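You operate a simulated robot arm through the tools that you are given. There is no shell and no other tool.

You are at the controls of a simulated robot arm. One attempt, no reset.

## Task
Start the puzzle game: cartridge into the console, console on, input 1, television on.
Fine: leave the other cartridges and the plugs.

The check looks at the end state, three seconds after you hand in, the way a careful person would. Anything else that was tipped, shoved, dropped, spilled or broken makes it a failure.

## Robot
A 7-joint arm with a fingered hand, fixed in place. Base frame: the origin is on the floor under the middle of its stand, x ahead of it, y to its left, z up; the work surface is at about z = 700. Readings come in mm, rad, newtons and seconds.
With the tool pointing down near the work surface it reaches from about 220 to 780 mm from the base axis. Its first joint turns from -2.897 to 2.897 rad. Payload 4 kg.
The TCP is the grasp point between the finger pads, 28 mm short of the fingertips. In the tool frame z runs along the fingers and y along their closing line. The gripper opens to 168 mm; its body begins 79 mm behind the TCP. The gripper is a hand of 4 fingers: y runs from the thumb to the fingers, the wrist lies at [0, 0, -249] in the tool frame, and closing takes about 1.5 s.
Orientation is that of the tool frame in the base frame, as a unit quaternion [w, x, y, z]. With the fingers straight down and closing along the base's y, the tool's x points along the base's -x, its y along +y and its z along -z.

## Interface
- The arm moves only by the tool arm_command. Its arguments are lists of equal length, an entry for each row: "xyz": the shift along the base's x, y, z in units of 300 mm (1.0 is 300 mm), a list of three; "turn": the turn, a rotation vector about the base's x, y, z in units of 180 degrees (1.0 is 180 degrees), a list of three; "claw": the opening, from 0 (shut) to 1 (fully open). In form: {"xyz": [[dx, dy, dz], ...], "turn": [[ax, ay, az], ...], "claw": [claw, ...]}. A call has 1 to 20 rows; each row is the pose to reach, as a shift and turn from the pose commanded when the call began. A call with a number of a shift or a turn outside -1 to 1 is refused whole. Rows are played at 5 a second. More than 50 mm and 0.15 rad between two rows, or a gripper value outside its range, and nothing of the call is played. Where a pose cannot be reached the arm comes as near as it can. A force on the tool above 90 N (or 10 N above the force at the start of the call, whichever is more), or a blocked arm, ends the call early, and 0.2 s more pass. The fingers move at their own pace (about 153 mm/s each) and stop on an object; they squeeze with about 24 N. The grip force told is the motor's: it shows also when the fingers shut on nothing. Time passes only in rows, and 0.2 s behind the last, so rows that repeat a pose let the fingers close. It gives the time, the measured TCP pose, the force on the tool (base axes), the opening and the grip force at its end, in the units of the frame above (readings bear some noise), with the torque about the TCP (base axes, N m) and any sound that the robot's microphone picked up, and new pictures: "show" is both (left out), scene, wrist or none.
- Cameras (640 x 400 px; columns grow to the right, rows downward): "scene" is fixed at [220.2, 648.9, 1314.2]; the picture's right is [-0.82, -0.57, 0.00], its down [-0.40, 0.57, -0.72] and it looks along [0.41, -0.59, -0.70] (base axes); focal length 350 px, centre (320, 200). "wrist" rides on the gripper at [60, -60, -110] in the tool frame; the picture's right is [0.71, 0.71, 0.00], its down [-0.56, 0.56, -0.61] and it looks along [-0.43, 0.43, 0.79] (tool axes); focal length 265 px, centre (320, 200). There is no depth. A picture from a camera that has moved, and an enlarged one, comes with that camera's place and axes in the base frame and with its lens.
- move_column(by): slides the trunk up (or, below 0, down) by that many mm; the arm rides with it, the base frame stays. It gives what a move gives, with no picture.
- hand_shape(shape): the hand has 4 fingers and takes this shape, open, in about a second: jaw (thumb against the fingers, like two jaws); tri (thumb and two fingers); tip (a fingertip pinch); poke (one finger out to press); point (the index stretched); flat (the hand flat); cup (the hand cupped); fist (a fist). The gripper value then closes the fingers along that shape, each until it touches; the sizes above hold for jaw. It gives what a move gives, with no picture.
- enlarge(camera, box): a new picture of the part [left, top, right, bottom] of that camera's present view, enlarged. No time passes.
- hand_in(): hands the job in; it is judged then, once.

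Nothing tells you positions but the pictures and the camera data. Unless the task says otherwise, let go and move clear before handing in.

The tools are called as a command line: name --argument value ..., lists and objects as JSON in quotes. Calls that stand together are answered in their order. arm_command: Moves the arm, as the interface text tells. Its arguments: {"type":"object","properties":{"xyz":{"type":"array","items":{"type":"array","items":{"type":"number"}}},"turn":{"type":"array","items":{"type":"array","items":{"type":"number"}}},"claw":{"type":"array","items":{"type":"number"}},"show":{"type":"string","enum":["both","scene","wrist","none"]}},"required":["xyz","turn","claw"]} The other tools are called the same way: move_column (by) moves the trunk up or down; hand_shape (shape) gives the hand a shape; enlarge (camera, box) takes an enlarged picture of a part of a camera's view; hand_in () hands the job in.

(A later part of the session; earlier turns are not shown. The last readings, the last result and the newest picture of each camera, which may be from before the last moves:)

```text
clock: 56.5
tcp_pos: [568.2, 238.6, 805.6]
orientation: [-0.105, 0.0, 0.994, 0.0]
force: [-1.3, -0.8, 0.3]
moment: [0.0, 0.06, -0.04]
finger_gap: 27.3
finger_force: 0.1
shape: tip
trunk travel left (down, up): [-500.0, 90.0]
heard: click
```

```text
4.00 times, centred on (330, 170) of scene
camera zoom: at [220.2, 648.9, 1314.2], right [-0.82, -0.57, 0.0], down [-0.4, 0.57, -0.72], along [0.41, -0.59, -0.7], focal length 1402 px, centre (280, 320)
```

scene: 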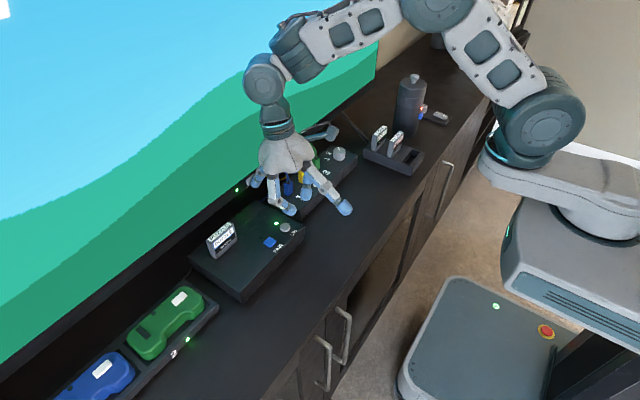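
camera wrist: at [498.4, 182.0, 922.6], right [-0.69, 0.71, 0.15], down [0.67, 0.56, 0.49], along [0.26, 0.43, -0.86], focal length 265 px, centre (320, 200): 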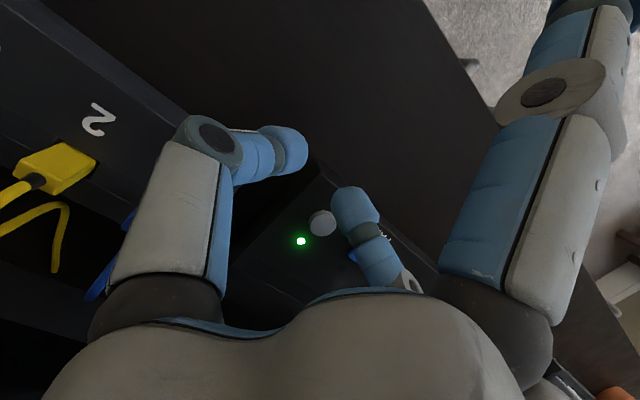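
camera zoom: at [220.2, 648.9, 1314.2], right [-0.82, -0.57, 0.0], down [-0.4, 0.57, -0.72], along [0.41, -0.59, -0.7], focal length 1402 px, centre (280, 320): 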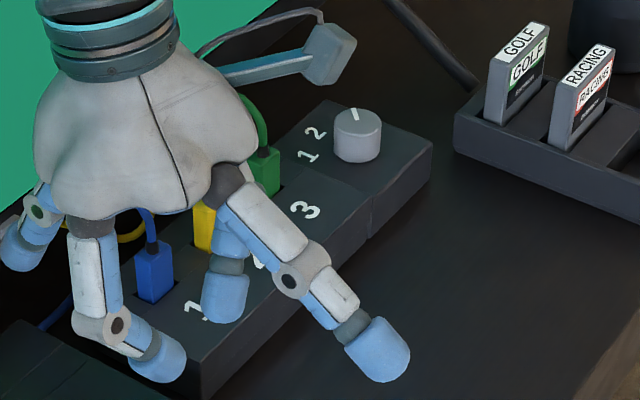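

One row was too long a step; I repeat the retreat with shorter steps.

arm_command --xyz '[[-0.03, 0, 0], [-0.1, 0, 0], [-0.2, 0, 0.02], [-0.24, 0, 0.12], [-0.26, -0.04, 0.24], [-0.26, -0.12, 0.36], [-0.26, -0.2, 0.46], [-0.26, -0.2, 0.46]]' --turn '[[0, 0, 0], [0, 0, 0], [0, 0, 0], [0, 0, 0], [0, 0, 0], [0, 0, 0], [0, 0, 0], [0, 0, 0]]' --claw '[0.16, 0.16, 0.16, 0.16, 0.16, 0.16, 0.16, 0.16]'

enlarge --camera "scene" --box '[290, 130, 390, 210]'

enlarge --camera "wrist" --box '[0, 0, 240, 160]'

```text
clock: 58.3
tcp_pos: [488.3, 179.6, 945.0]
orientation: [-0.104, 0.001, 0.995, 0.001]
force: [0.2, -0.5, 0.4]
moment: [0.03, 0.0, 0.0]
finger_gap: 27.2
finger_force: 0.1
shape: tip
trunk travel left (down, up): [-500.0, 90.0]
camera wrist: at [453.0, 119.5, 1065.0], right [-0.69, 0.71, 0.15], down [0.67, 0.56, 0.48], along [0.26, 0.43, -0.86], focal length 265 px, centre (320, 200)
```

scene: 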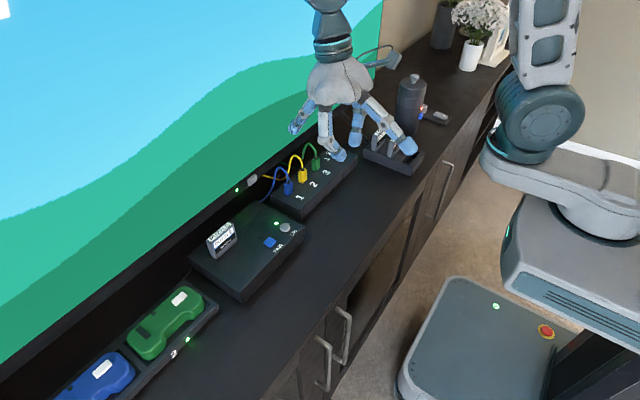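
wrist: 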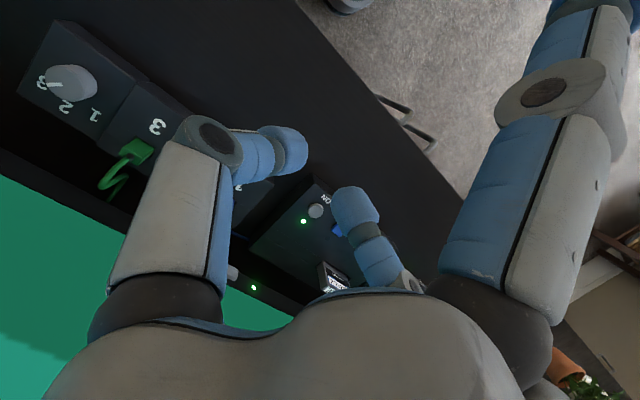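

```text
5.00 times, centred on (340, 170) of scene
camera zoom: at [220.2, 648.9, 1314.2], right [-0.82, -0.57, 0.0], down [-0.4, 0.57, -0.72], along [0.41, -0.59, -0.7], focal length 1752 px, centre (220, 350)
```

zoom: 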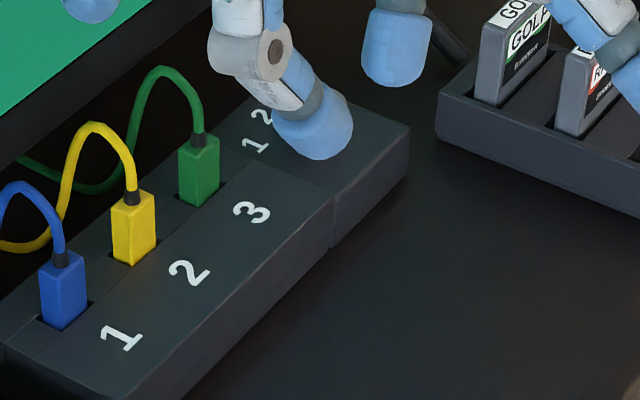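

```text
2.50 times, centred on (120, 80) of wrist
camera zoom: at [453.0, 119.5, 1065.0], right [-0.69, 0.71, 0.15], down [0.67, 0.56, 0.48], along [0.26, 0.43, -0.86], focal length 664 px, centre (820, 500)
```

zoom: 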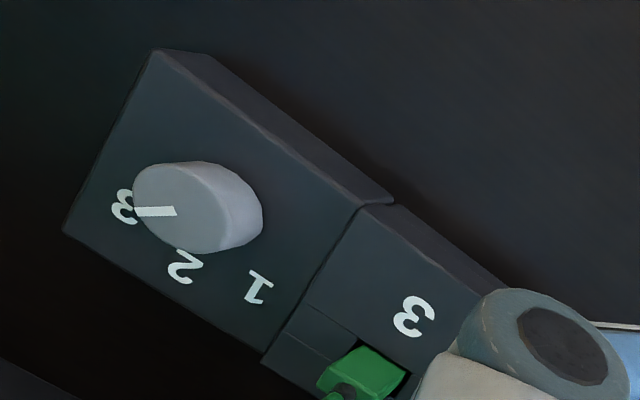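

The TV is on. Now the selector: knob top centre at about (613.5, −8.5, 753), pointer on 3, and 1 is 90° counter-clockwise from above. I'll use a four-finger jaw grip from straight above, in two ~45° strokes so the knuckles keep clear of the green cable; first I go above the knob.

hand_shape --shape "jaw"

arm_command --xyz '[[0.06, -0.1, 0], [0.12, -0.2, 0], [0.18, -0.3, 0], [0.24, -0.4, -0.02], [0.3, -0.5, -0.06], [0.36, -0.58, -0.12], [0.418, -0.628, -0.2], [0.418, -0.628, -0.217], [0.418, -0.628, -0.217]]' --turn '[[0, -0.01, 0], [0, -0.02, 0], [0, -0.03, 0], [0, -0.04, 0], [0, -0.05, 0], [0, -0.06, 0], [0, -0.0667, 0], [0, -0.0667, 0], [0, -0.0667, 0]]' --claw '[0.6, 0.4, 0.29, 0.29, 0.29, 0.29, 0.29, 0.29, 0.29]'

enlarge --camera "scene" --box '[280, 60, 400, 200]'

enlarge --camera "wrist" --box '[200, 80, 440, 280]'

```text
clock: 59.2
tcp_pos: [489.2, 179.9, 945.0]
orientation: [-0.105, 0.0, 0.995, 0.0]
force: [-0.6, -0.1, 1.0]
moment: [0.01, 0.0, -0.03]
finger_gap: 168.1
finger_force: 0.2
shape: jaw
trunk travel left (down, up): [-500.0, 90.0]
```

```text
clock: 61.2
tcp_pos: [614.6, -11.4, 878.1]
orientation: [0.0, 0.001, 1.0, 0.001]
force: [0.2, 0.4, -0.2]
moment: [0.06, -0.04, -0.01]
finger_gap: 49.3
finger_force: 0.0
shape: jaw
trunk travel left (down, up): [-500.0, 90.0]
camera wrist: at [554.1, -70.0, 987.8], right [-0.71, 0.71, 0.0], down [0.56, 0.56, 0.61], along [0.43, 0.43, -0.79], focal length 265 px, centre (320, 200)
```

scene: 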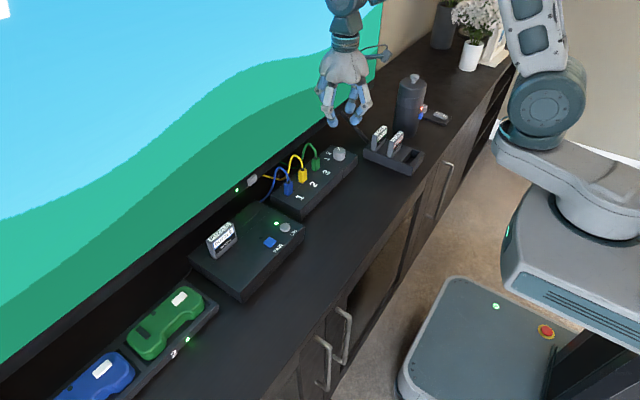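
wrist: 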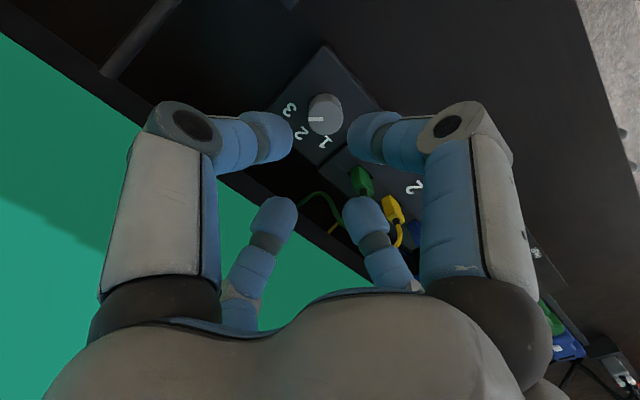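

```text
2.86 times, centred on (340, 130) of scene
camera zoom: at [220.2, 648.9, 1314.2], right [-0.82, -0.57, 0.0], down [-0.4, 0.57, -0.72], along [0.41, -0.59, -0.7], focal length 1002 px, centre (263, 400)
```

zoom: 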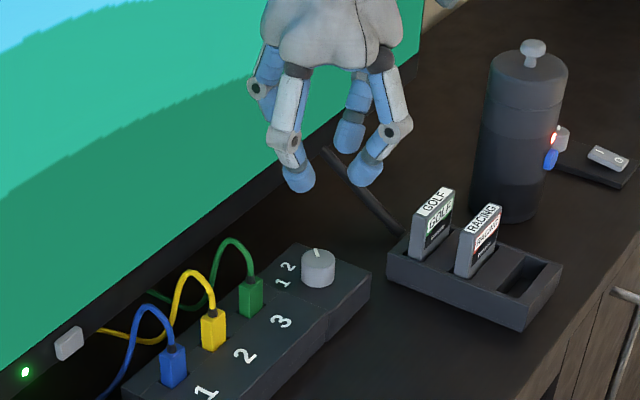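

```text
2.00 times, centred on (320, 180) of wrist
camera zoom: at [554.1, -70.0, 987.8], right [-0.71, 0.71, 0.0], down [0.56, 0.56, 0.61], along [0.43, 0.43, -0.79], focal length 531 px, centre (320, 240)
```

zoom: 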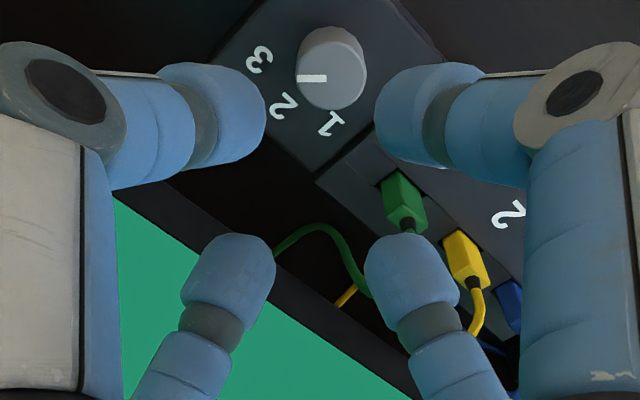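

Directly measured from the wrist, the knob is about 2 mm off the grip axis, which I correct while pre-turning the hand 5° (away from the green plug) and descending to just above the knob.

arm_command --xyz '[[-0.006, 0.005, -0.06], [-0.006, 0.005, -0.14], [-0.006, 0.005, -0.22], [-0.006, 0.005, -0.28], [-0.006, 0.005, -0.28]]' --turn '[[0, 0, 0.014], [0, 0, 0.028], [0, 0, 0.028], [0, 0, 0.028], [0, 0, 0.028]]' --claw '[0.29, 0.29, 0.29, 0.29, 0.29]'

enlarge --camera "scene" --box '[290, 100, 390, 200]'

enlarge --camera "wrist" --box '[200, 80, 440, 280]'

```text
clock: 62.4
tcp_pos: [612.0, -9.1, 794.2]
orientation: [-0.001, -0.044, 0.999, 0.0]
force: [-0.6, 0.6, -1.0]
moment: [-0.01, 0.0, 0.02]
finger_gap: 49.0
finger_force: 0.0
shape: jaw
trunk travel left (down, up): [-500.0, 90.0]
camera wrist: at [558.0, -73.5, 904.1], right [-0.77, 0.64, 0.0], down [0.51, 0.6, 0.61], along [0.4, 0.47, -0.79], focal length 265 px, centre (320, 200)
```

scene: 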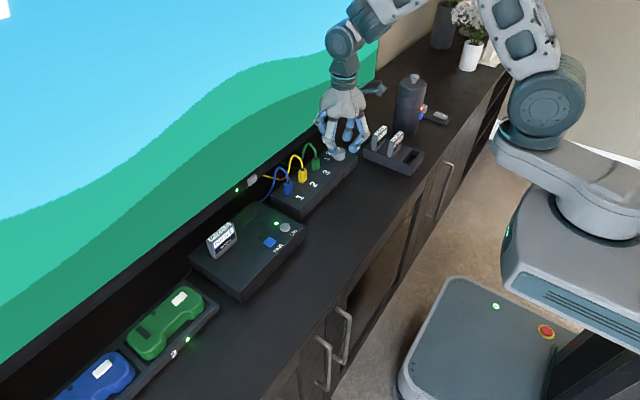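
wrist: 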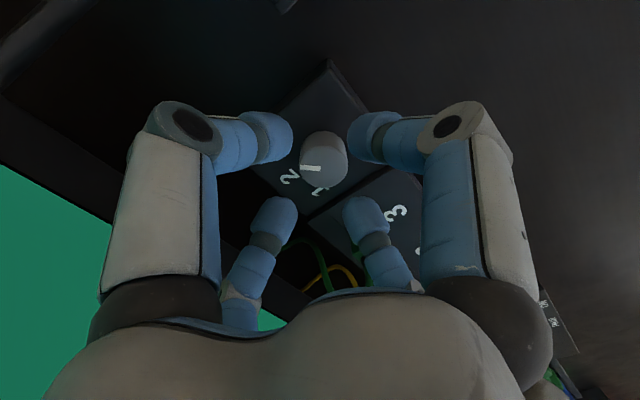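

```text
4.00 times, centred on (340, 150) of scene
camera zoom: at [220.2, 648.9, 1314.2], right [-0.82, -0.57, 0.0], down [-0.4, 0.57, -0.72], along [0.41, -0.59, -0.7], focal length 1402 px, centre (240, 400)
```

zoom: 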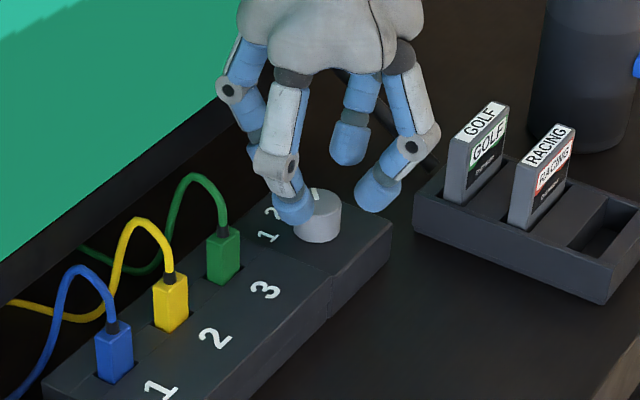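

```text
2.00 times, centred on (320, 180) of wrist
camera zoom: at [558.0, -73.5, 904.1], right [-0.77, 0.64, 0.0], down [0.51, 0.6, 0.61], along [0.4, 0.47, -0.79], focal length 531 px, centre (320, 240)
```

zoom: 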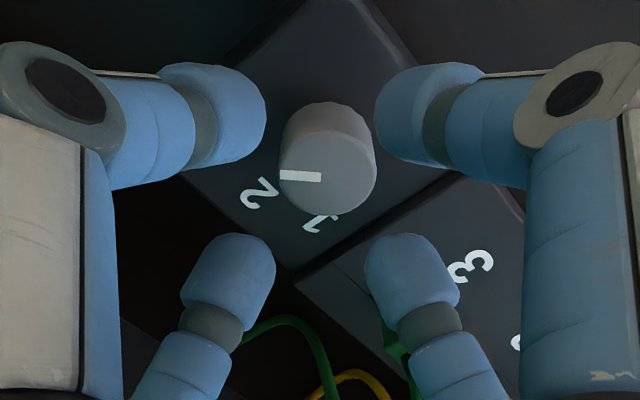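

enlarge --camera "wrist" --box '[280, 120, 370, 190]'

enlarge --camera "scene" --box '[310, 130, 370, 170]'

```text
5.71 times, centred on (325, 155) of wrist
camera zoom: at [558.0, -73.5, 904.1], right [-0.77, 0.64, 0.0], down [0.51, 0.6, 0.61], along [0.4, 0.47, -0.79], focal length 1517 px, centre (291, 457)
```

zoom: 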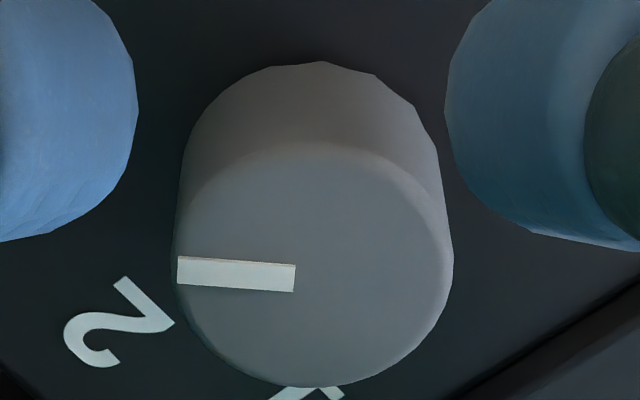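

```text
10.00 times, centred on (340, 150) of scene
camera zoom: at [220.2, 648.9, 1314.2], right [-0.82, -0.57, 0.0], down [-0.4, 0.57, -0.72], along [0.41, -0.59, -0.7], focal length 3505 px, centre (120, 700)
```

zoom: 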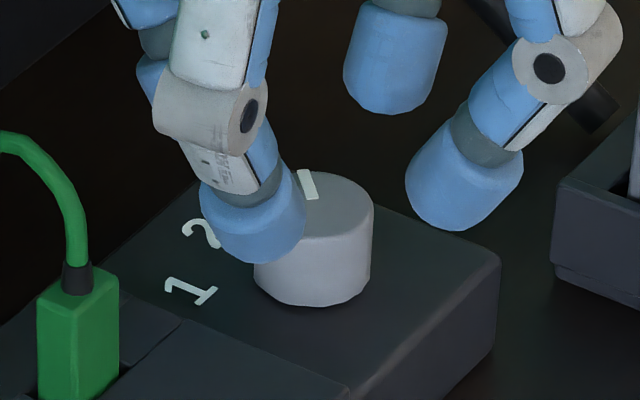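

Both cameras agree: knob top centre (611.8, −5.6, 756.6), 32 mm wide, about 24 mm tall. I shift 3 mm in y and lower the open fingers around it.

arm_command --xyz '[[-0.001, 0.01, 0], [-0.001, 0.01, -0.03], [-0.001, 0.01, -0.06], [-0.001, 0.01, -0.085], [-0.001, 0.01, -0.085]]' --turn '[[0, 0, 0], [0, 0, 0], [0, 0, 0], [0, 0, 0], [0, 0, 0]]' --claw '[0.29, 0.29, 0.29, 0.29, 0.29]'

enlarge --camera "scene" --box '[295, 120, 375, 190]'

enlarge --camera "wrist" --box '[240, 90, 420, 240]'

```text
clock: 63.6
tcp_pos: [611.6, -5.6, 770.0]
orientation: [0.0, -0.044, 0.999, 0.0]
force: [0.8, 1.2, 1.0]
moment: [-0.03, -0.02, 0.01]
finger_gap: 48.9
finger_force: 0.0
shape: jaw
trunk travel left (down, up): [-500.0, 90.0]
camera wrist: at [557.6, -70.2, 879.1], right [-0.77, 0.64, 0.0], down [0.51, 0.6, 0.61], along [0.4, 0.47, -0.79], focal length 265 px, centre (320, 200)
```

scene: 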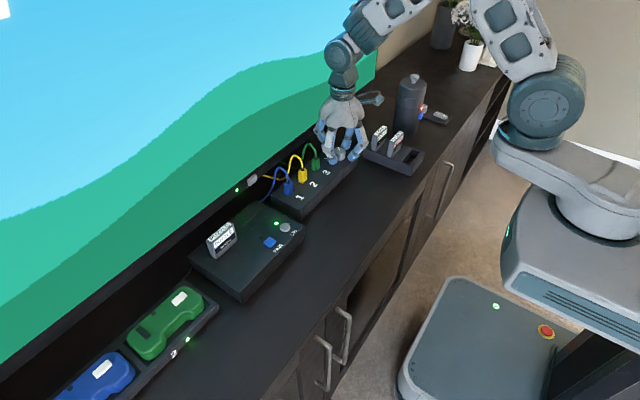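
wrist: 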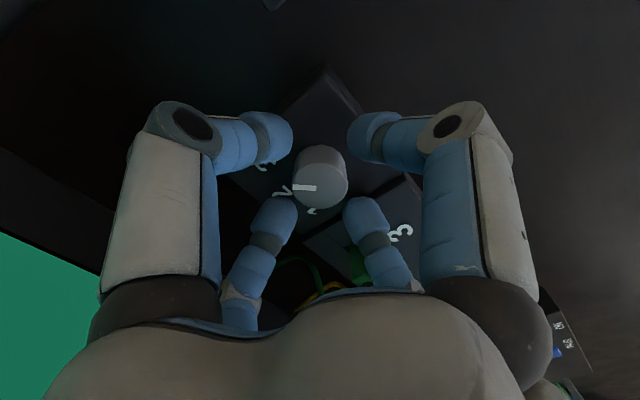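

```text
5.71 times, centred on (335, 155) of scene
camera zoom: at [220.2, 648.9, 1314.2], right [-0.82, -0.57, 0.0], down [-0.4, 0.57, -0.72], along [0.41, -0.59, -0.7], focal length 2003 px, centre (234, 457)
```

zoom: 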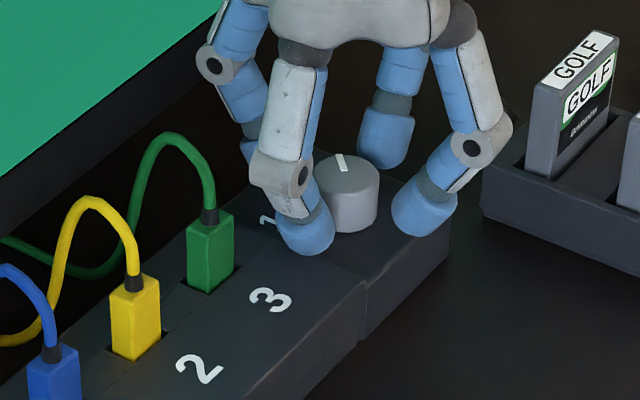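

```text
2.67 times, centred on (330, 165) of wrist
camera zoom: at [557.6, -70.2, 879.1], right [-0.77, 0.64, 0.0], down [0.51, 0.6, 0.61], along [0.4, 0.47, -0.79], focal length 708 px, centre (293, 293)
```

zoom: 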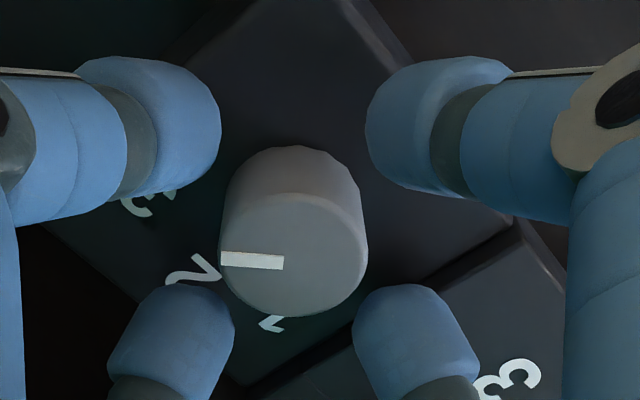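

The knob is centred among the fingers. I lower 5 mm more so that the pads meet its side, then close.

arm_command --xyz '[[0, 0, -0.008], [0, 0, -0.016], [0, 0, -0.018], [0, 0, -0.018]]' --turn '[[0, 0, 0], [0, 0, 0], [0, 0, 0], [0, 0, 0]]' --claw '[0.29, 0.29, 0.29, 0.29]' --show "none"

enlarge --camera "scene" --box '[310, 130, 370, 180]'

```text
clock: 64.6
tcp_pos: [612.8, -6.1, 763.9]
orientation: [0.0, -0.043, 0.999, 0.0]
force: [-0.1, -1.1, -0.6]
moment: [0.02, 0.0, 0.01]
finger_gap: 48.7
finger_force: 0.0
shape: jaw
trunk travel left (down, up): [-500.0, 90.0]
```

```text
8.00 times, centred on (340, 155) of scene
camera zoom: at [220.2, 648.9, 1314.2], right [-0.82, -0.57, 0.0], down [-0.4, 0.57, -0.72], along [0.41, -0.59, -0.7], focal length 2804 px, centre (160, 560)
```

zoom: 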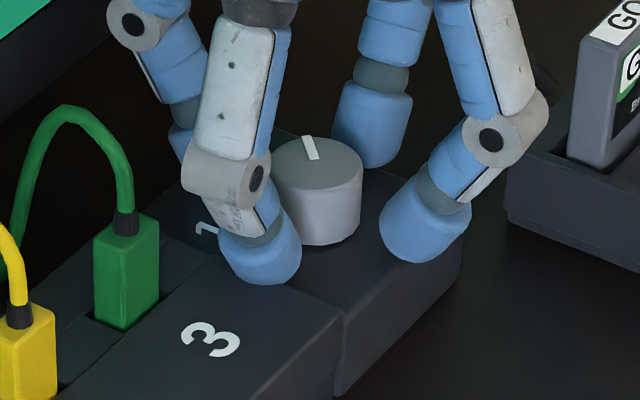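

arm_command --xyz '[[0, 0, 0], [0, 0, 0], [0, 0, 0], [0, 0, 0], [0, 0, 0], [0, 0, 0]]' --turn '[[0, 0, 0], [0, 0, 0], [0, 0, 0], [0, 0, 0], [0, 0, 0], [0, 0, 0]]' --claw '[0.24, 0.2, 0.16, 0.13, 0.1, 0.1]'

enlarge --camera "scene" --box '[310, 130, 370, 180]'

enlarge --camera "wrist" --box '[240, 90, 420, 240]'

```text
clock: 66.0
tcp_pos: [613.8, -4.1, 764.4]
orientation: [-0.001, -0.043, 0.999, 0.0]
force: [0.9, 0.9, -3.3]
moment: [-0.01, -0.03, 0.09]
finger_gap: 25.8
finger_force: 23.8
shape: jaw
trunk travel left (down, up): [-500.0, 90.0]
camera wrist: at [557.8, -70.2, 874.1], right [-0.77, 0.64, 0.0], down [0.51, 0.6, 0.61], along [0.39, 0.47, -0.79], focal length 265 px, centre (320, 200)
```

scene: 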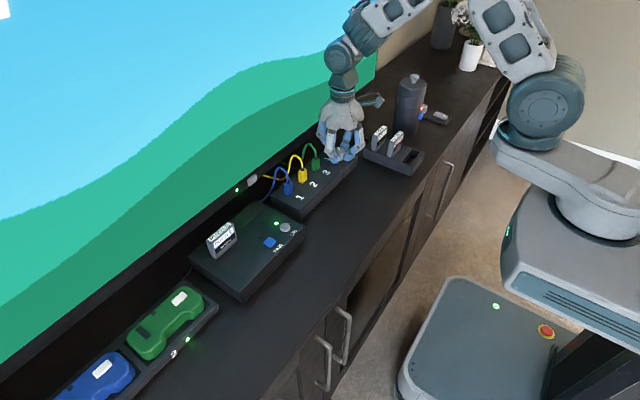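
wrist: 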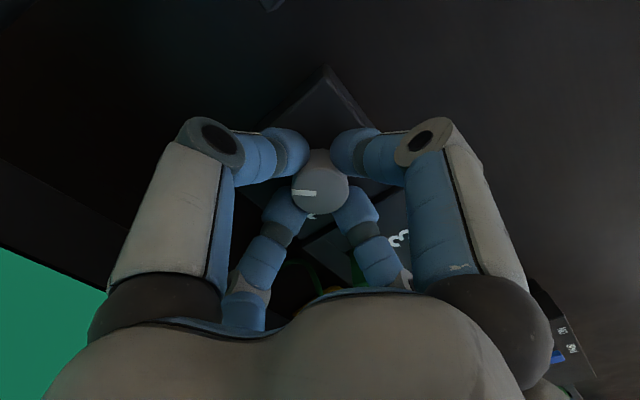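

```text
8.00 times, centred on (340, 155) of scene
camera zoom: at [220.2, 648.9, 1314.2], right [-0.82, -0.57, 0.0], down [-0.4, 0.57, -0.72], along [0.41, -0.59, -0.7], focal length 2804 px, centre (160, 560)
```

zoom: 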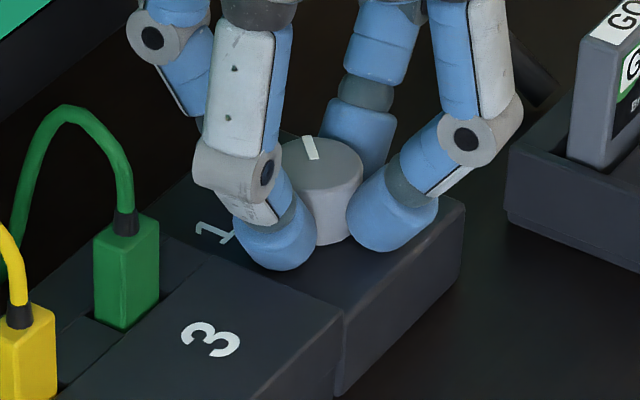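

```text
2.67 times, centred on (330, 165) of wrist
camera zoom: at [557.8, -70.2, 874.1], right [-0.77, 0.64, 0.0], down [0.51, 0.6, 0.61], along [0.39, 0.47, -0.79], focal length 708 px, centre (293, 293)
```

zoom: 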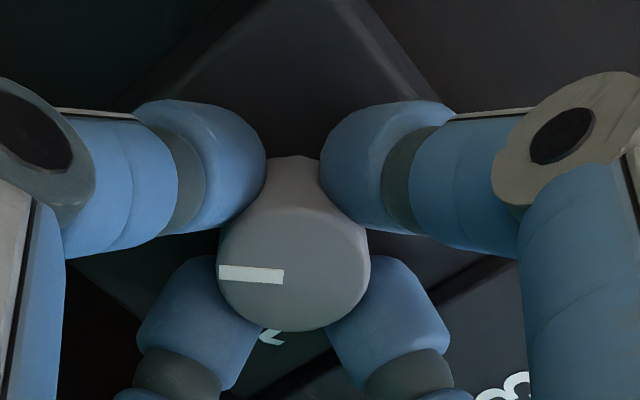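

Grip on the knob is good. I turn counter-clockwise, first about 23°, and check the pointer and the box.

arm_command --xyz '[[0, 0, 0], [0, 0, 0], [0, 0, 0], [0, 0, 0], [0, 0, 0]]' --turn '[[0, 0, 0.032], [0, 0, 0.064], [0, 0, 0.096], [0, 0, 0.128], [0, 0, 0.128]]' --claw '[0.1, 0.1, 0.1, 0.1, 0.1]'

enlarge --camera "scene" --box '[300, 130, 380, 190]'

enlarge --camera "wrist" --box '[240, 90, 420, 240]'

```text
clock: 67.2
tcp_pos: [612.1, -5.6, 763.7]
orientation: [0.0, -0.243, 0.97, 0.0]
force: [2.5, -0.5, -1.9]
moment: [0.02, -0.02, -0.01]
finger_gap: 25.9
finger_force: 24.4
shape: jaw
trunk travel left (down, up): [-500.0, 90.0]
camera wrist: at [587.8, -86.6, 873.9], right [-0.96, 0.29, 0.0], down [0.23, 0.76, 0.61], along [0.18, 0.59, -0.79], focal length 265 px, centre (320, 200)
```

scene: 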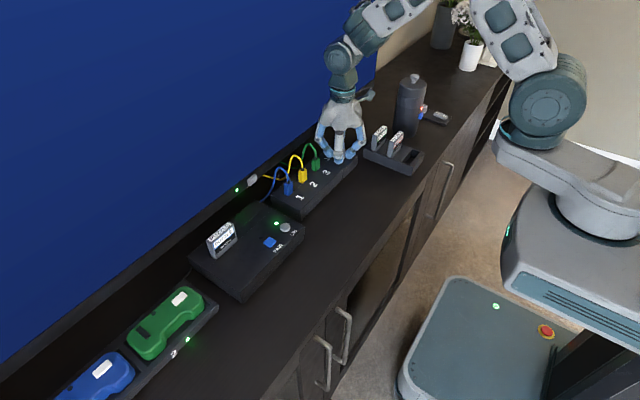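
wrist: 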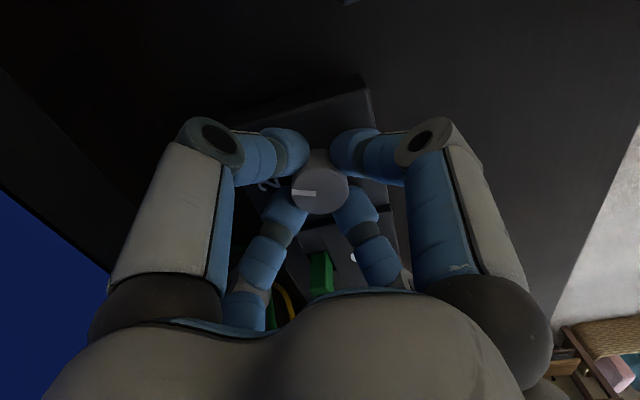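

```text
6.67 times, centred on (340, 160) of scene
camera zoom: at [220.2, 648.9, 1314.2], right [-0.82, -0.57, 0.0], down [-0.4, 0.57, -0.72], along [0.41, -0.59, -0.7], focal length 2337 px, centre (187, 467)
```

zoom: 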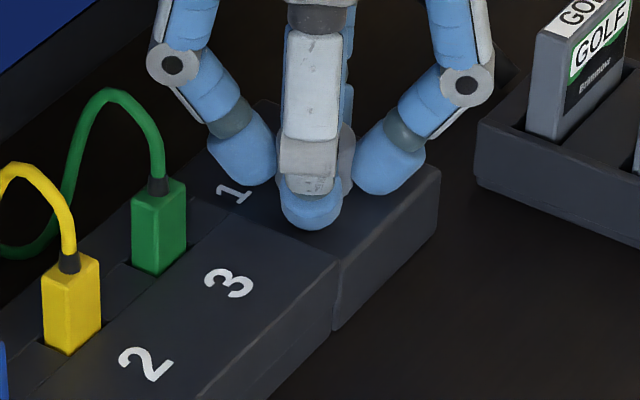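

```text
2.67 times, centred on (330, 165) of wrist
camera zoom: at [587.8, -86.6, 873.9], right [-0.96, 0.29, 0.0], down [0.23, 0.76, 0.61], along [0.18, 0.59, -0.79], focal length 708 px, centre (293, 293)
```

zoom: 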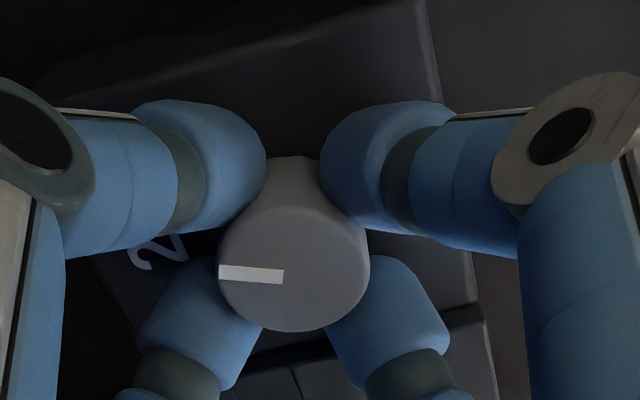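

The knob turns with the hand and the TV has already switched (blue screen, input 2). I continue the stroke to about 47° in total.

arm_command --xyz '[[0, 0, 0], [0, 0, 0], [0, 0, 0], [0, 0, 0], [0, 0, 0]]' --turn '[[0, 0, 0.033], [0, 0, 0.066], [0, 0, 0.099], [0, 0, 0.133], [0, 0, 0.133]]' --claw '[0.1, 0.1, 0.1, 0.1, 0.1]'

enlarge --camera "scene" --box '[300, 130, 380, 190]'

enlarge --camera "wrist" --box '[240, 90, 420, 240]'

```text
clock: 68.4
tcp_pos: [613.4, -5.4, 763.8]
orientation: [0.001, -0.438, 0.899, -0.001]
force: [3.2, -1.6, 1.8]
moment: [-0.05, -0.06, 0.01]
finger_gap: 25.9
finger_force: 24.3
shape: jaw
trunk travel left (down, up): [-500.0, 90.0]
camera wrist: at [623.2, -89.7, 873.9], right [-0.99, -0.12, 0.0], down [-0.1, 0.78, 0.61], along [-0.07, 0.61, -0.79], focal length 265 px, centre (320, 200)
```

scene: 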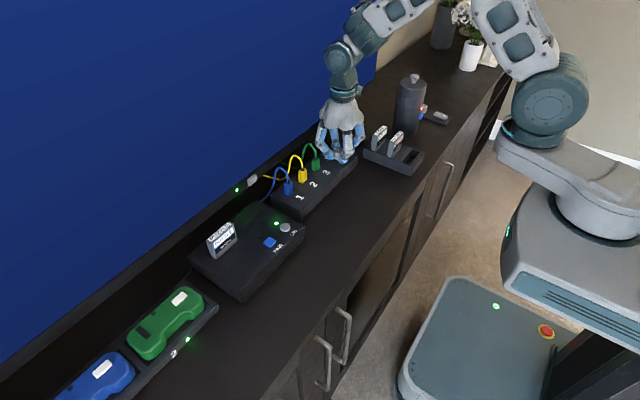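
wrist: 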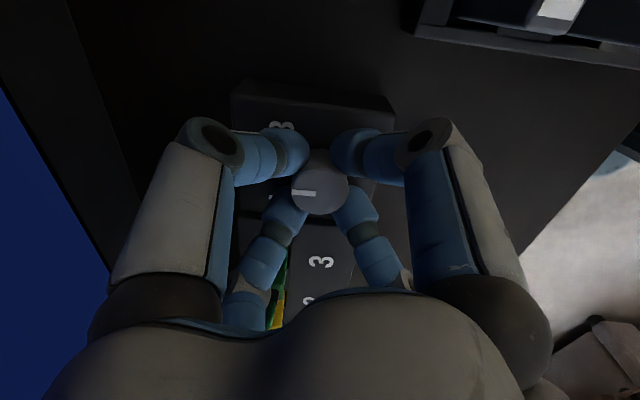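

```text
6.67 times, centred on (340, 160) of scene
camera zoom: at [220.2, 648.9, 1314.2], right [-0.82, -0.57, 0.0], down [-0.4, 0.57, -0.72], along [0.41, -0.59, -0.7], focal length 2337 px, centre (187, 467)
```

zoom: 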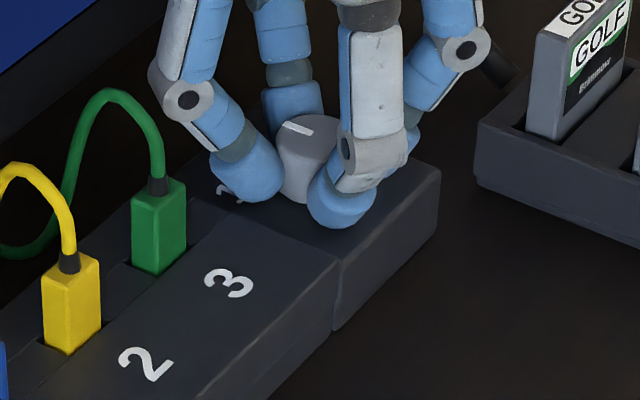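

```text
2.67 times, centred on (330, 165) of wrist
camera zoom: at [623.2, -89.7, 873.9], right [-0.99, -0.12, 0.0], down [-0.1, 0.78, 0.61], along [-0.07, 0.61, -0.79], focal length 708 px, centre (293, 293)
```

zoom: 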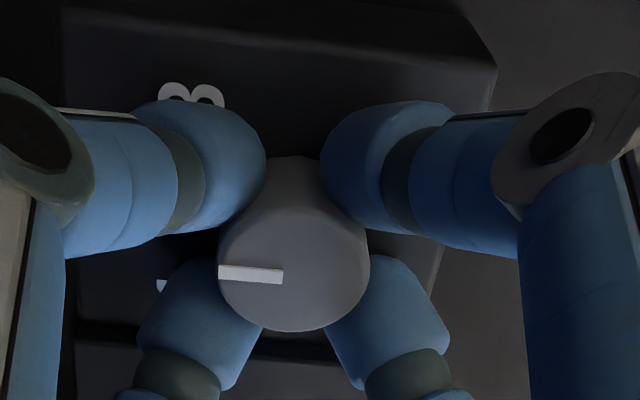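

The knob is now at 2. I open, turn the hand back 47° without touching the knob, and re-grip for the second stroke.

arm_command --xyz '[[0, 0, 0], [0, 0, 0], [0, 0, 0], [0, 0, 0], [0, 0, 0], [0, 0, 0], [0, 0, 0], [0, 0, 0], [0, 0, 0], [0, 0, 0], [0, 0, 0], [0, 0, 0]]' --turn '[[0, 0, 0], [0, 0, 0], [0, 0, 0], [0, 0, 0], [0, 0, -0.033], [0, 0, -0.066], [0, 0, -0.099], [0, 0, -0.132], [0, 0, -0.165], [0, 0, -0.198], [0, 0, -0.23], [0, 0, -0.261]]' --claw '[0.15, 0.2, 0.25, 0.29, 0.29, 0.29, 0.29, 0.29, 0.29, 0.29, 0.29, 0.29]'

enlarge --camera "scene" --box '[300, 130, 380, 190]'

enlarge --camera "wrist" --box '[240, 90, 420, 240]'

```text
clock: 71.0
tcp_pos: [612.0, -5.1, 764.6]
orientation: [0.0, -0.043, 0.999, 0.0]
force: [0.7, -1.1, 0.5]
moment: [0.0, -0.01, 0.01]
finger_gap: 48.2
finger_force: 0.1
shape: jaw
trunk travel left (down, up): [-500.0, 90.0]
camera wrist: at [557.9, -70.2, 873.9], right [-0.77, 0.64, 0.0], down [0.51, 0.6, 0.61], along [0.4, 0.47, -0.79], focal length 265 px, centre (320, 200)
```

scene: 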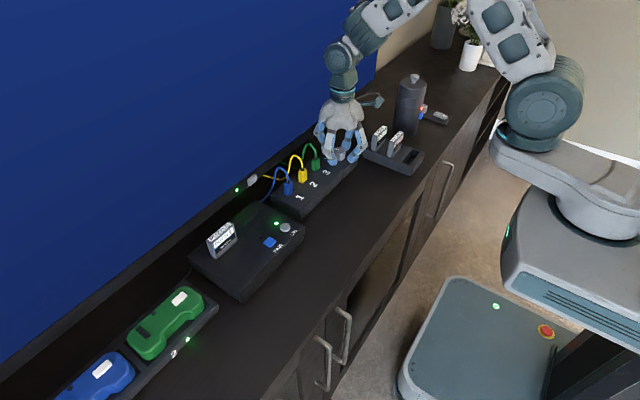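
wrist: 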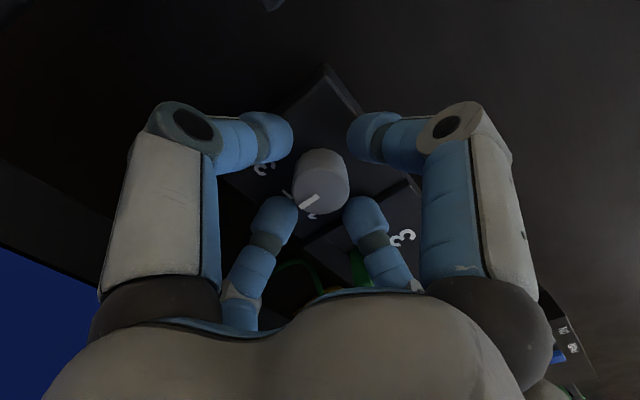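

```text
6.67 times, centred on (340, 160) of scene
camera zoom: at [220.2, 648.9, 1314.2], right [-0.82, -0.57, 0.0], down [-0.4, 0.57, -0.72], along [0.41, -0.59, -0.7], focal length 2337 px, centre (187, 467)
```

zoom: 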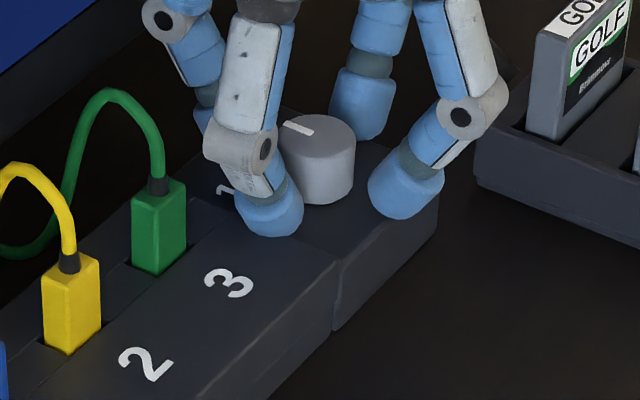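

```text
2.67 times, centred on (330, 165) of wrist
camera zoom: at [557.9, -70.2, 873.9], right [-0.77, 0.64, 0.0], down [0.51, 0.6, 0.61], along [0.4, 0.47, -0.79], focal length 708 px, centre (293, 293)
```

zoom: 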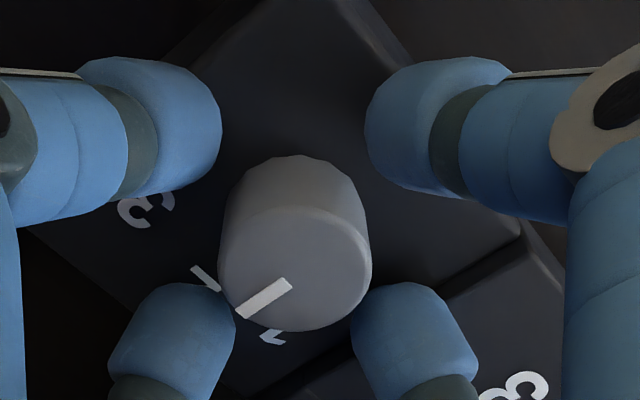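

The pointer is on 2. I re-grip and make the second stroke of about 44°.

arm_command --xyz '[[0, 0, 0], [0, 0, 0], [0, 0, 0], [0, 0, 0], [0, 0, 0], [0, 0, 0], [0, 0, 0], [0, 0, 0], [0, 0, 0], [0, 0, 0], [0, 0, 0], [0, 0, 0], [0, 0, 0], [0, 0, 0], [0, 0, 0]]' --turn '[[0, 0, 0], [0, 0, 0], [0, 0, 0], [0, 0, 0], [0, 0, 0], [0, 0, 0], [0, 0, 0.0305], [0, 0, 0.061], [0, 0, 0.0915], [0, 0, 0.122], [0, 0, 0.1525], [0, 0, 0.183], [0, 0, 0.2135], [0, 0, 0.242], [0, 0, 0.242]]' --claw '[0.24, 0.2, 0.16, 0.13, 0.1, 0.1, 0.1, 0.1, 0.1, 0.1, 0.1, 0.1, 0.1, 0.1, 0.1]'

enlarge --camera "scene" --box '[300, 130, 380, 190]'

enlarge --camera "wrist" --box '[240, 90, 420, 240]'

```text
clock: 74.2
tcp_pos: [613.7, -6.1, 763.4]
orientation: [0.001, -0.411, 0.912, -0.001]
force: [1.1, -0.2, -5.3]
moment: [0.01, -0.06, -0.01]
finger_gap: 25.9
finger_force: 24.0
shape: jaw
trunk travel left (down, up): [-500.0, 90.0]
camera wrist: at [618.6, -90.0, 873.6], right [-1.0, -0.06, 0.0], down [-0.05, 0.79, 0.61], along [-0.04, 0.61, -0.79], focal length 265 px, centre (320, 200)
```

scene: 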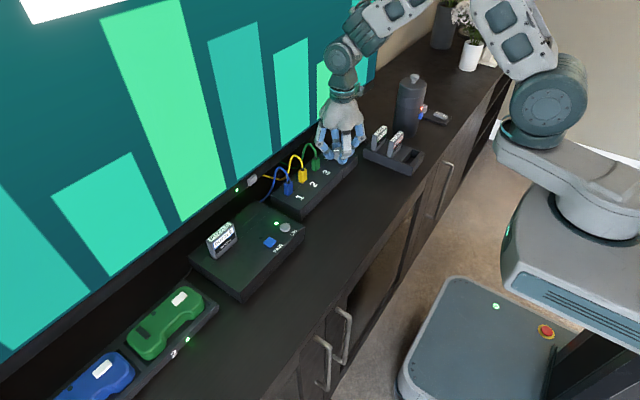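
wrist: 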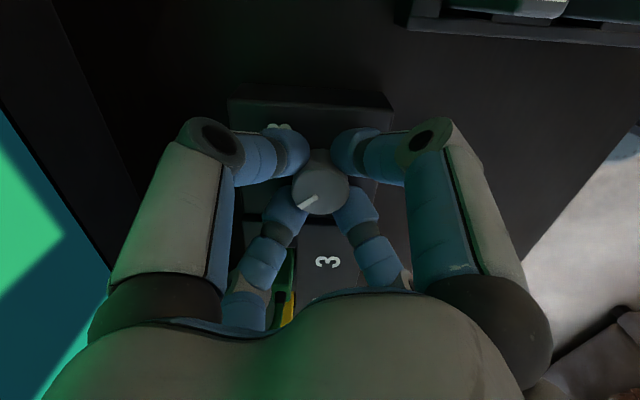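

```text
6.67 times, centred on (340, 160) of scene
camera zoom: at [220.2, 648.9, 1314.2], right [-0.82, -0.57, 0.0], down [-0.4, 0.57, -0.72], along [0.41, -0.59, -0.7], focal length 2337 px, centre (187, 467)
```

zoom: 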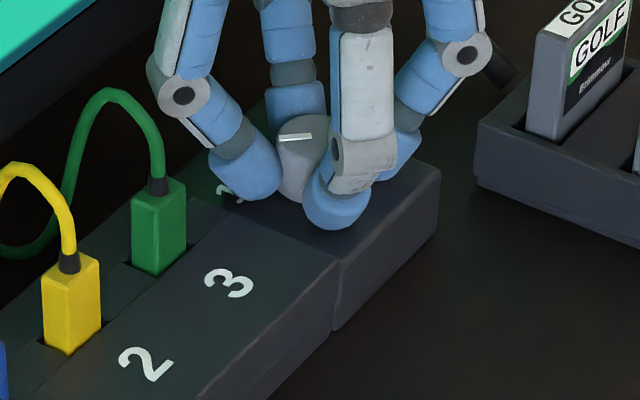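

```text
2.67 times, centred on (330, 165) of wrist
camera zoom: at [618.6, -90.0, 873.6], right [-1.0, -0.06, 0.0], down [-0.05, 0.79, 0.61], along [-0.04, 0.61, -0.79], focal length 708 px, centre (293, 293)
```

zoom: 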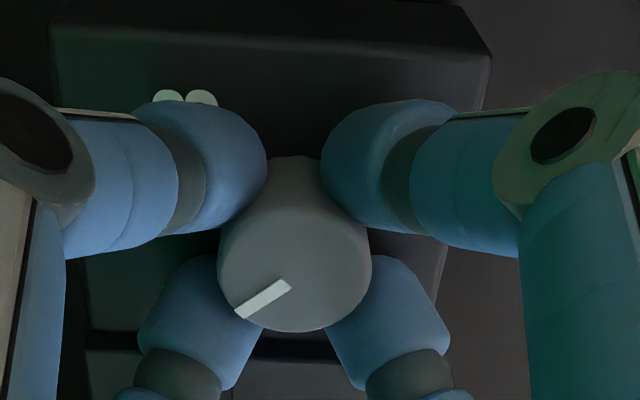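

The TV now shows a different picture (input 1), pointer at about +45°, i.e. on 1. I release the knob and rise straight up.

arm_command --xyz '[[0, 0, 0], [0, 0, 0], [0, 0, 0], [0, 0, 0], [0, 0, 0], [0, 0, 0.05], [0, 0, 0.12], [0, 0, 0.22], [0, 0, 0.34], [-0.08, -0.02, 0.46], [-0.18, -0.04, 0.56], [-0.18, -0.04, 0.56]]' --turn '[[0, 0, 0], [0, 0, 0], [0, 0, 0], [0, 0, 0], [0, 0, 0], [0, 0, 0], [0, 0, 0], [0, 0, 0], [0, 0, 0], [0, 0, 0], [0, 0, 0], [0, 0, 0]]' --claw '[0.15, 0.2, 0.25, 0.3, 0.3, 0.3, 0.3, 0.3, 0.3, 0.3, 0.3, 0.3]'

enlarge --camera "scene" --box '[290, 120, 390, 200]'

enlarge --camera "scene" --box '[180, 180, 310, 300]'

enlarge --camera "scene" --box '[0, 0, 320, 200]'

```text
clock: 76.8
tcp_pos: [558.2, -16.3, 932.0]
orientation: [0.0, -0.411, 0.911, 0.0]
force: [0.0, -0.1, 0.1]
moment: [-0.03, -0.04, 0.02]
finger_gap: 49.9
finger_force: 0.0
shape: jaw
trunk travel left (down, up): [-500.0, 90.0]
camera wrist: at [563.0, -100.9, 1041.9], right [-1.0, -0.06, 0.0], down [-0.05, 0.79, 0.61], along [-0.04, 0.61, -0.79], focal length 265 px, centre (320, 200)
```

scene: 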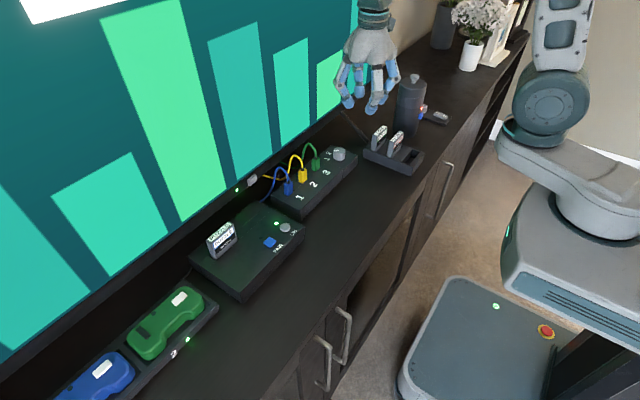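
wrist: 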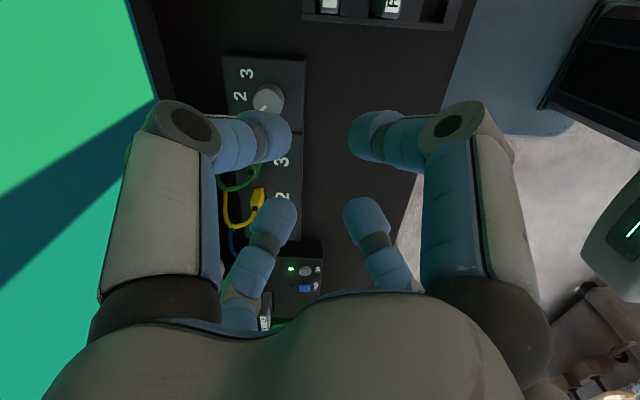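

```text
5.00 times, centred on (340, 160) of scene
camera zoom: at [220.2, 648.9, 1314.2], right [-0.82, -0.57, 0.0], down [-0.4, 0.57, -0.72], along [0.41, -0.59, -0.7], focal length 1752 px, centre (220, 400)
```

zoom: 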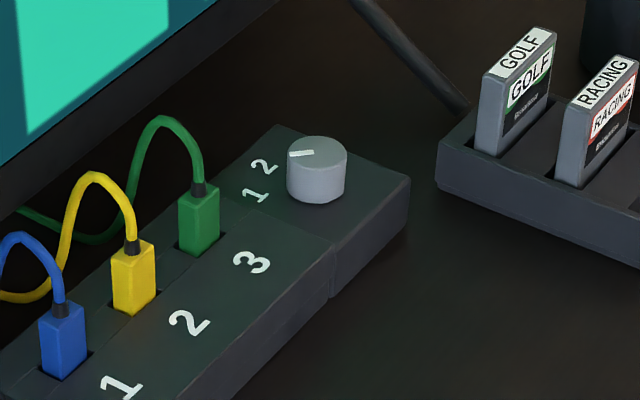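

```text
3.33 times, centred on (245, 240) of scene
camera zoom: at [220.2, 648.9, 1314.2], right [-0.82, -0.57, 0.0], down [-0.4, 0.57, -0.72], along [0.41, -0.59, -0.7], focal length 1168 px, centre (570, 67)
```

zoom: 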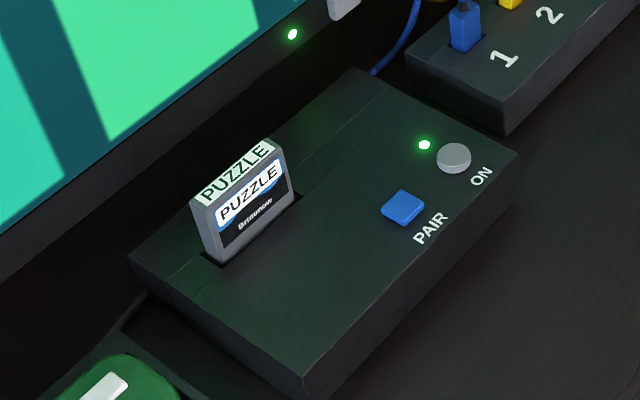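

```text
2.00 times, centred on (160, 100) of scene
camera zoom: at [220.2, 648.9, 1314.2], right [-0.82, -0.57, 0.0], down [-0.4, 0.57, -0.72], along [0.41, -0.59, -0.7], focal length 701 px, centre (640, 400)
```

zoom: 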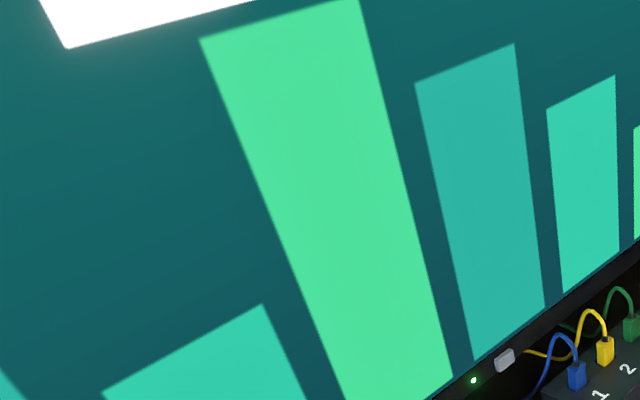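

Everything looks right: LED on console and TV, knob on 1, plugs untouched, other cartridges in place. To verify what the TV shows, I move the arm back and tilt the wrist camera toward the screen.

arm_command --xyz '[[-0.066, 0.006, 0.062], [-0.132, 0.012, 0.124], [-0.198, 0.018, 0.187], [-0.264, 0.024, 0.249], [-0.329, 0.029, 0.311], [-0.395, 0.035, 0.373], [-0.461, 0.041, 0.436], [-0.527, 0.047, 0.498], [-0.593, 0.053, 0.56], [-0.593, 0.053, 0.56]]' --turn '[[0.013, -0.0289, -0.028], [0.0261, -0.0579, -0.0559], [0.0391, -0.0868, -0.0839], [0.0522, -0.1158, -0.1118], [0.0652, -0.1447, -0.1398], [0.0783, -0.1737, -0.1677], [0.0913, -0.2026, -0.1957], [0.1044, -0.2316, -0.2236], [0.1174, -0.2605, -0.2516], [0.1174, -0.2605, -0.2516]]' --claw '[0.3, 0.3, 0.3, 0.3, 0.3, 0.3, 0.3, 0.3, 0.3, 0.3]'

```text
clock: 79.0
tcp_pos: [379.1, -0.7, 1100.6]
orientation: [0.421, 0.0, 0.907, -0.001]
force: [0.1, -0.2, -0.4]
moment: [-0.04, 0.0, 0.02]
finger_gap: 50.5
finger_force: 0.1
shape: jaw
trunk travel left (down, up): [-500.0, 90.0]
camera wrist: at [256.7, -61.0, 1124.5], right [-0.45, 0.71, -0.54], down [-0.11, 0.56, 0.82], along [0.88, 0.43, -0.17], focal length 265 px, centre (320, 200)
```

scene: 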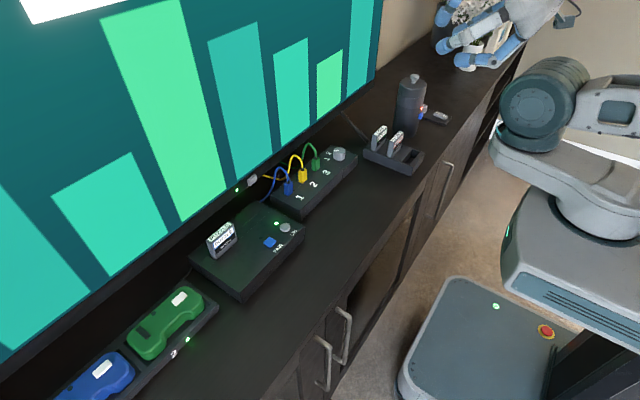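
wrist: 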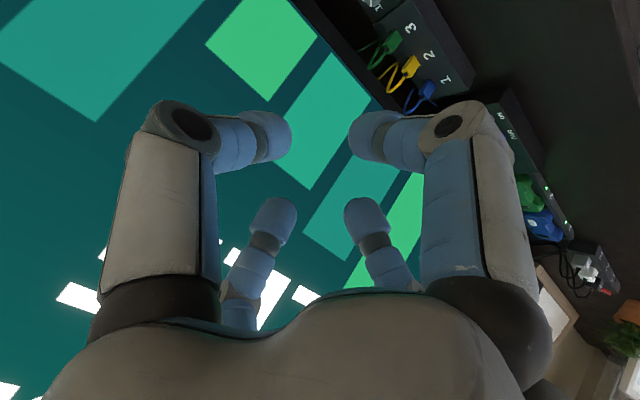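

I see bars and white block lettering but the hand hides it; I tilt the camera further up to read the screen's upper part.

arm_command --xyz '[[0, 0, 0], [0, 0, 0], [0, 0, 0], [0, 0, 0], [0, 0, 0], [0, 0, 0]]' --turn '[[0, -0.04, 0], [0, -0.08, 0], [0, -0.12, 0], [0, -0.16, 0], [0, -0.19, 0], [0, -0.19, 0]]' --claw '[0.3, 0.3, 0.3, 0.3, 0.3, 0.3]' --show "wrist"

```text
clock: 80.4
tcp_pos: [344.2, -73.7, 1185.5]
orientation: [0.67, -0.002, 0.742, 0.001]
force: [-0.1, 0.5, -0.4]
moment: [0.0, -0.01, -0.02]
finger_gap: 50.3
finger_force: 0.1
shape: jaw
out of reach, approached as far as the arm can: row 1, 2, 3, 4, 5, 6
trunk travel left (down, up): [-500.0, 90.0]
camera wrist: at [228.5, -134.4, 1138.3], right [-0.07, 0.71, -0.7], down [-0.56, 0.56, 0.62], along [0.83, 0.44, 0.35], focal length 265 px, centre (320, 200)
```

wrist: 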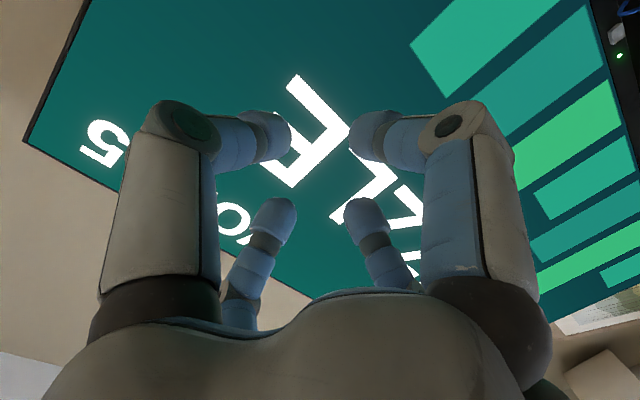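

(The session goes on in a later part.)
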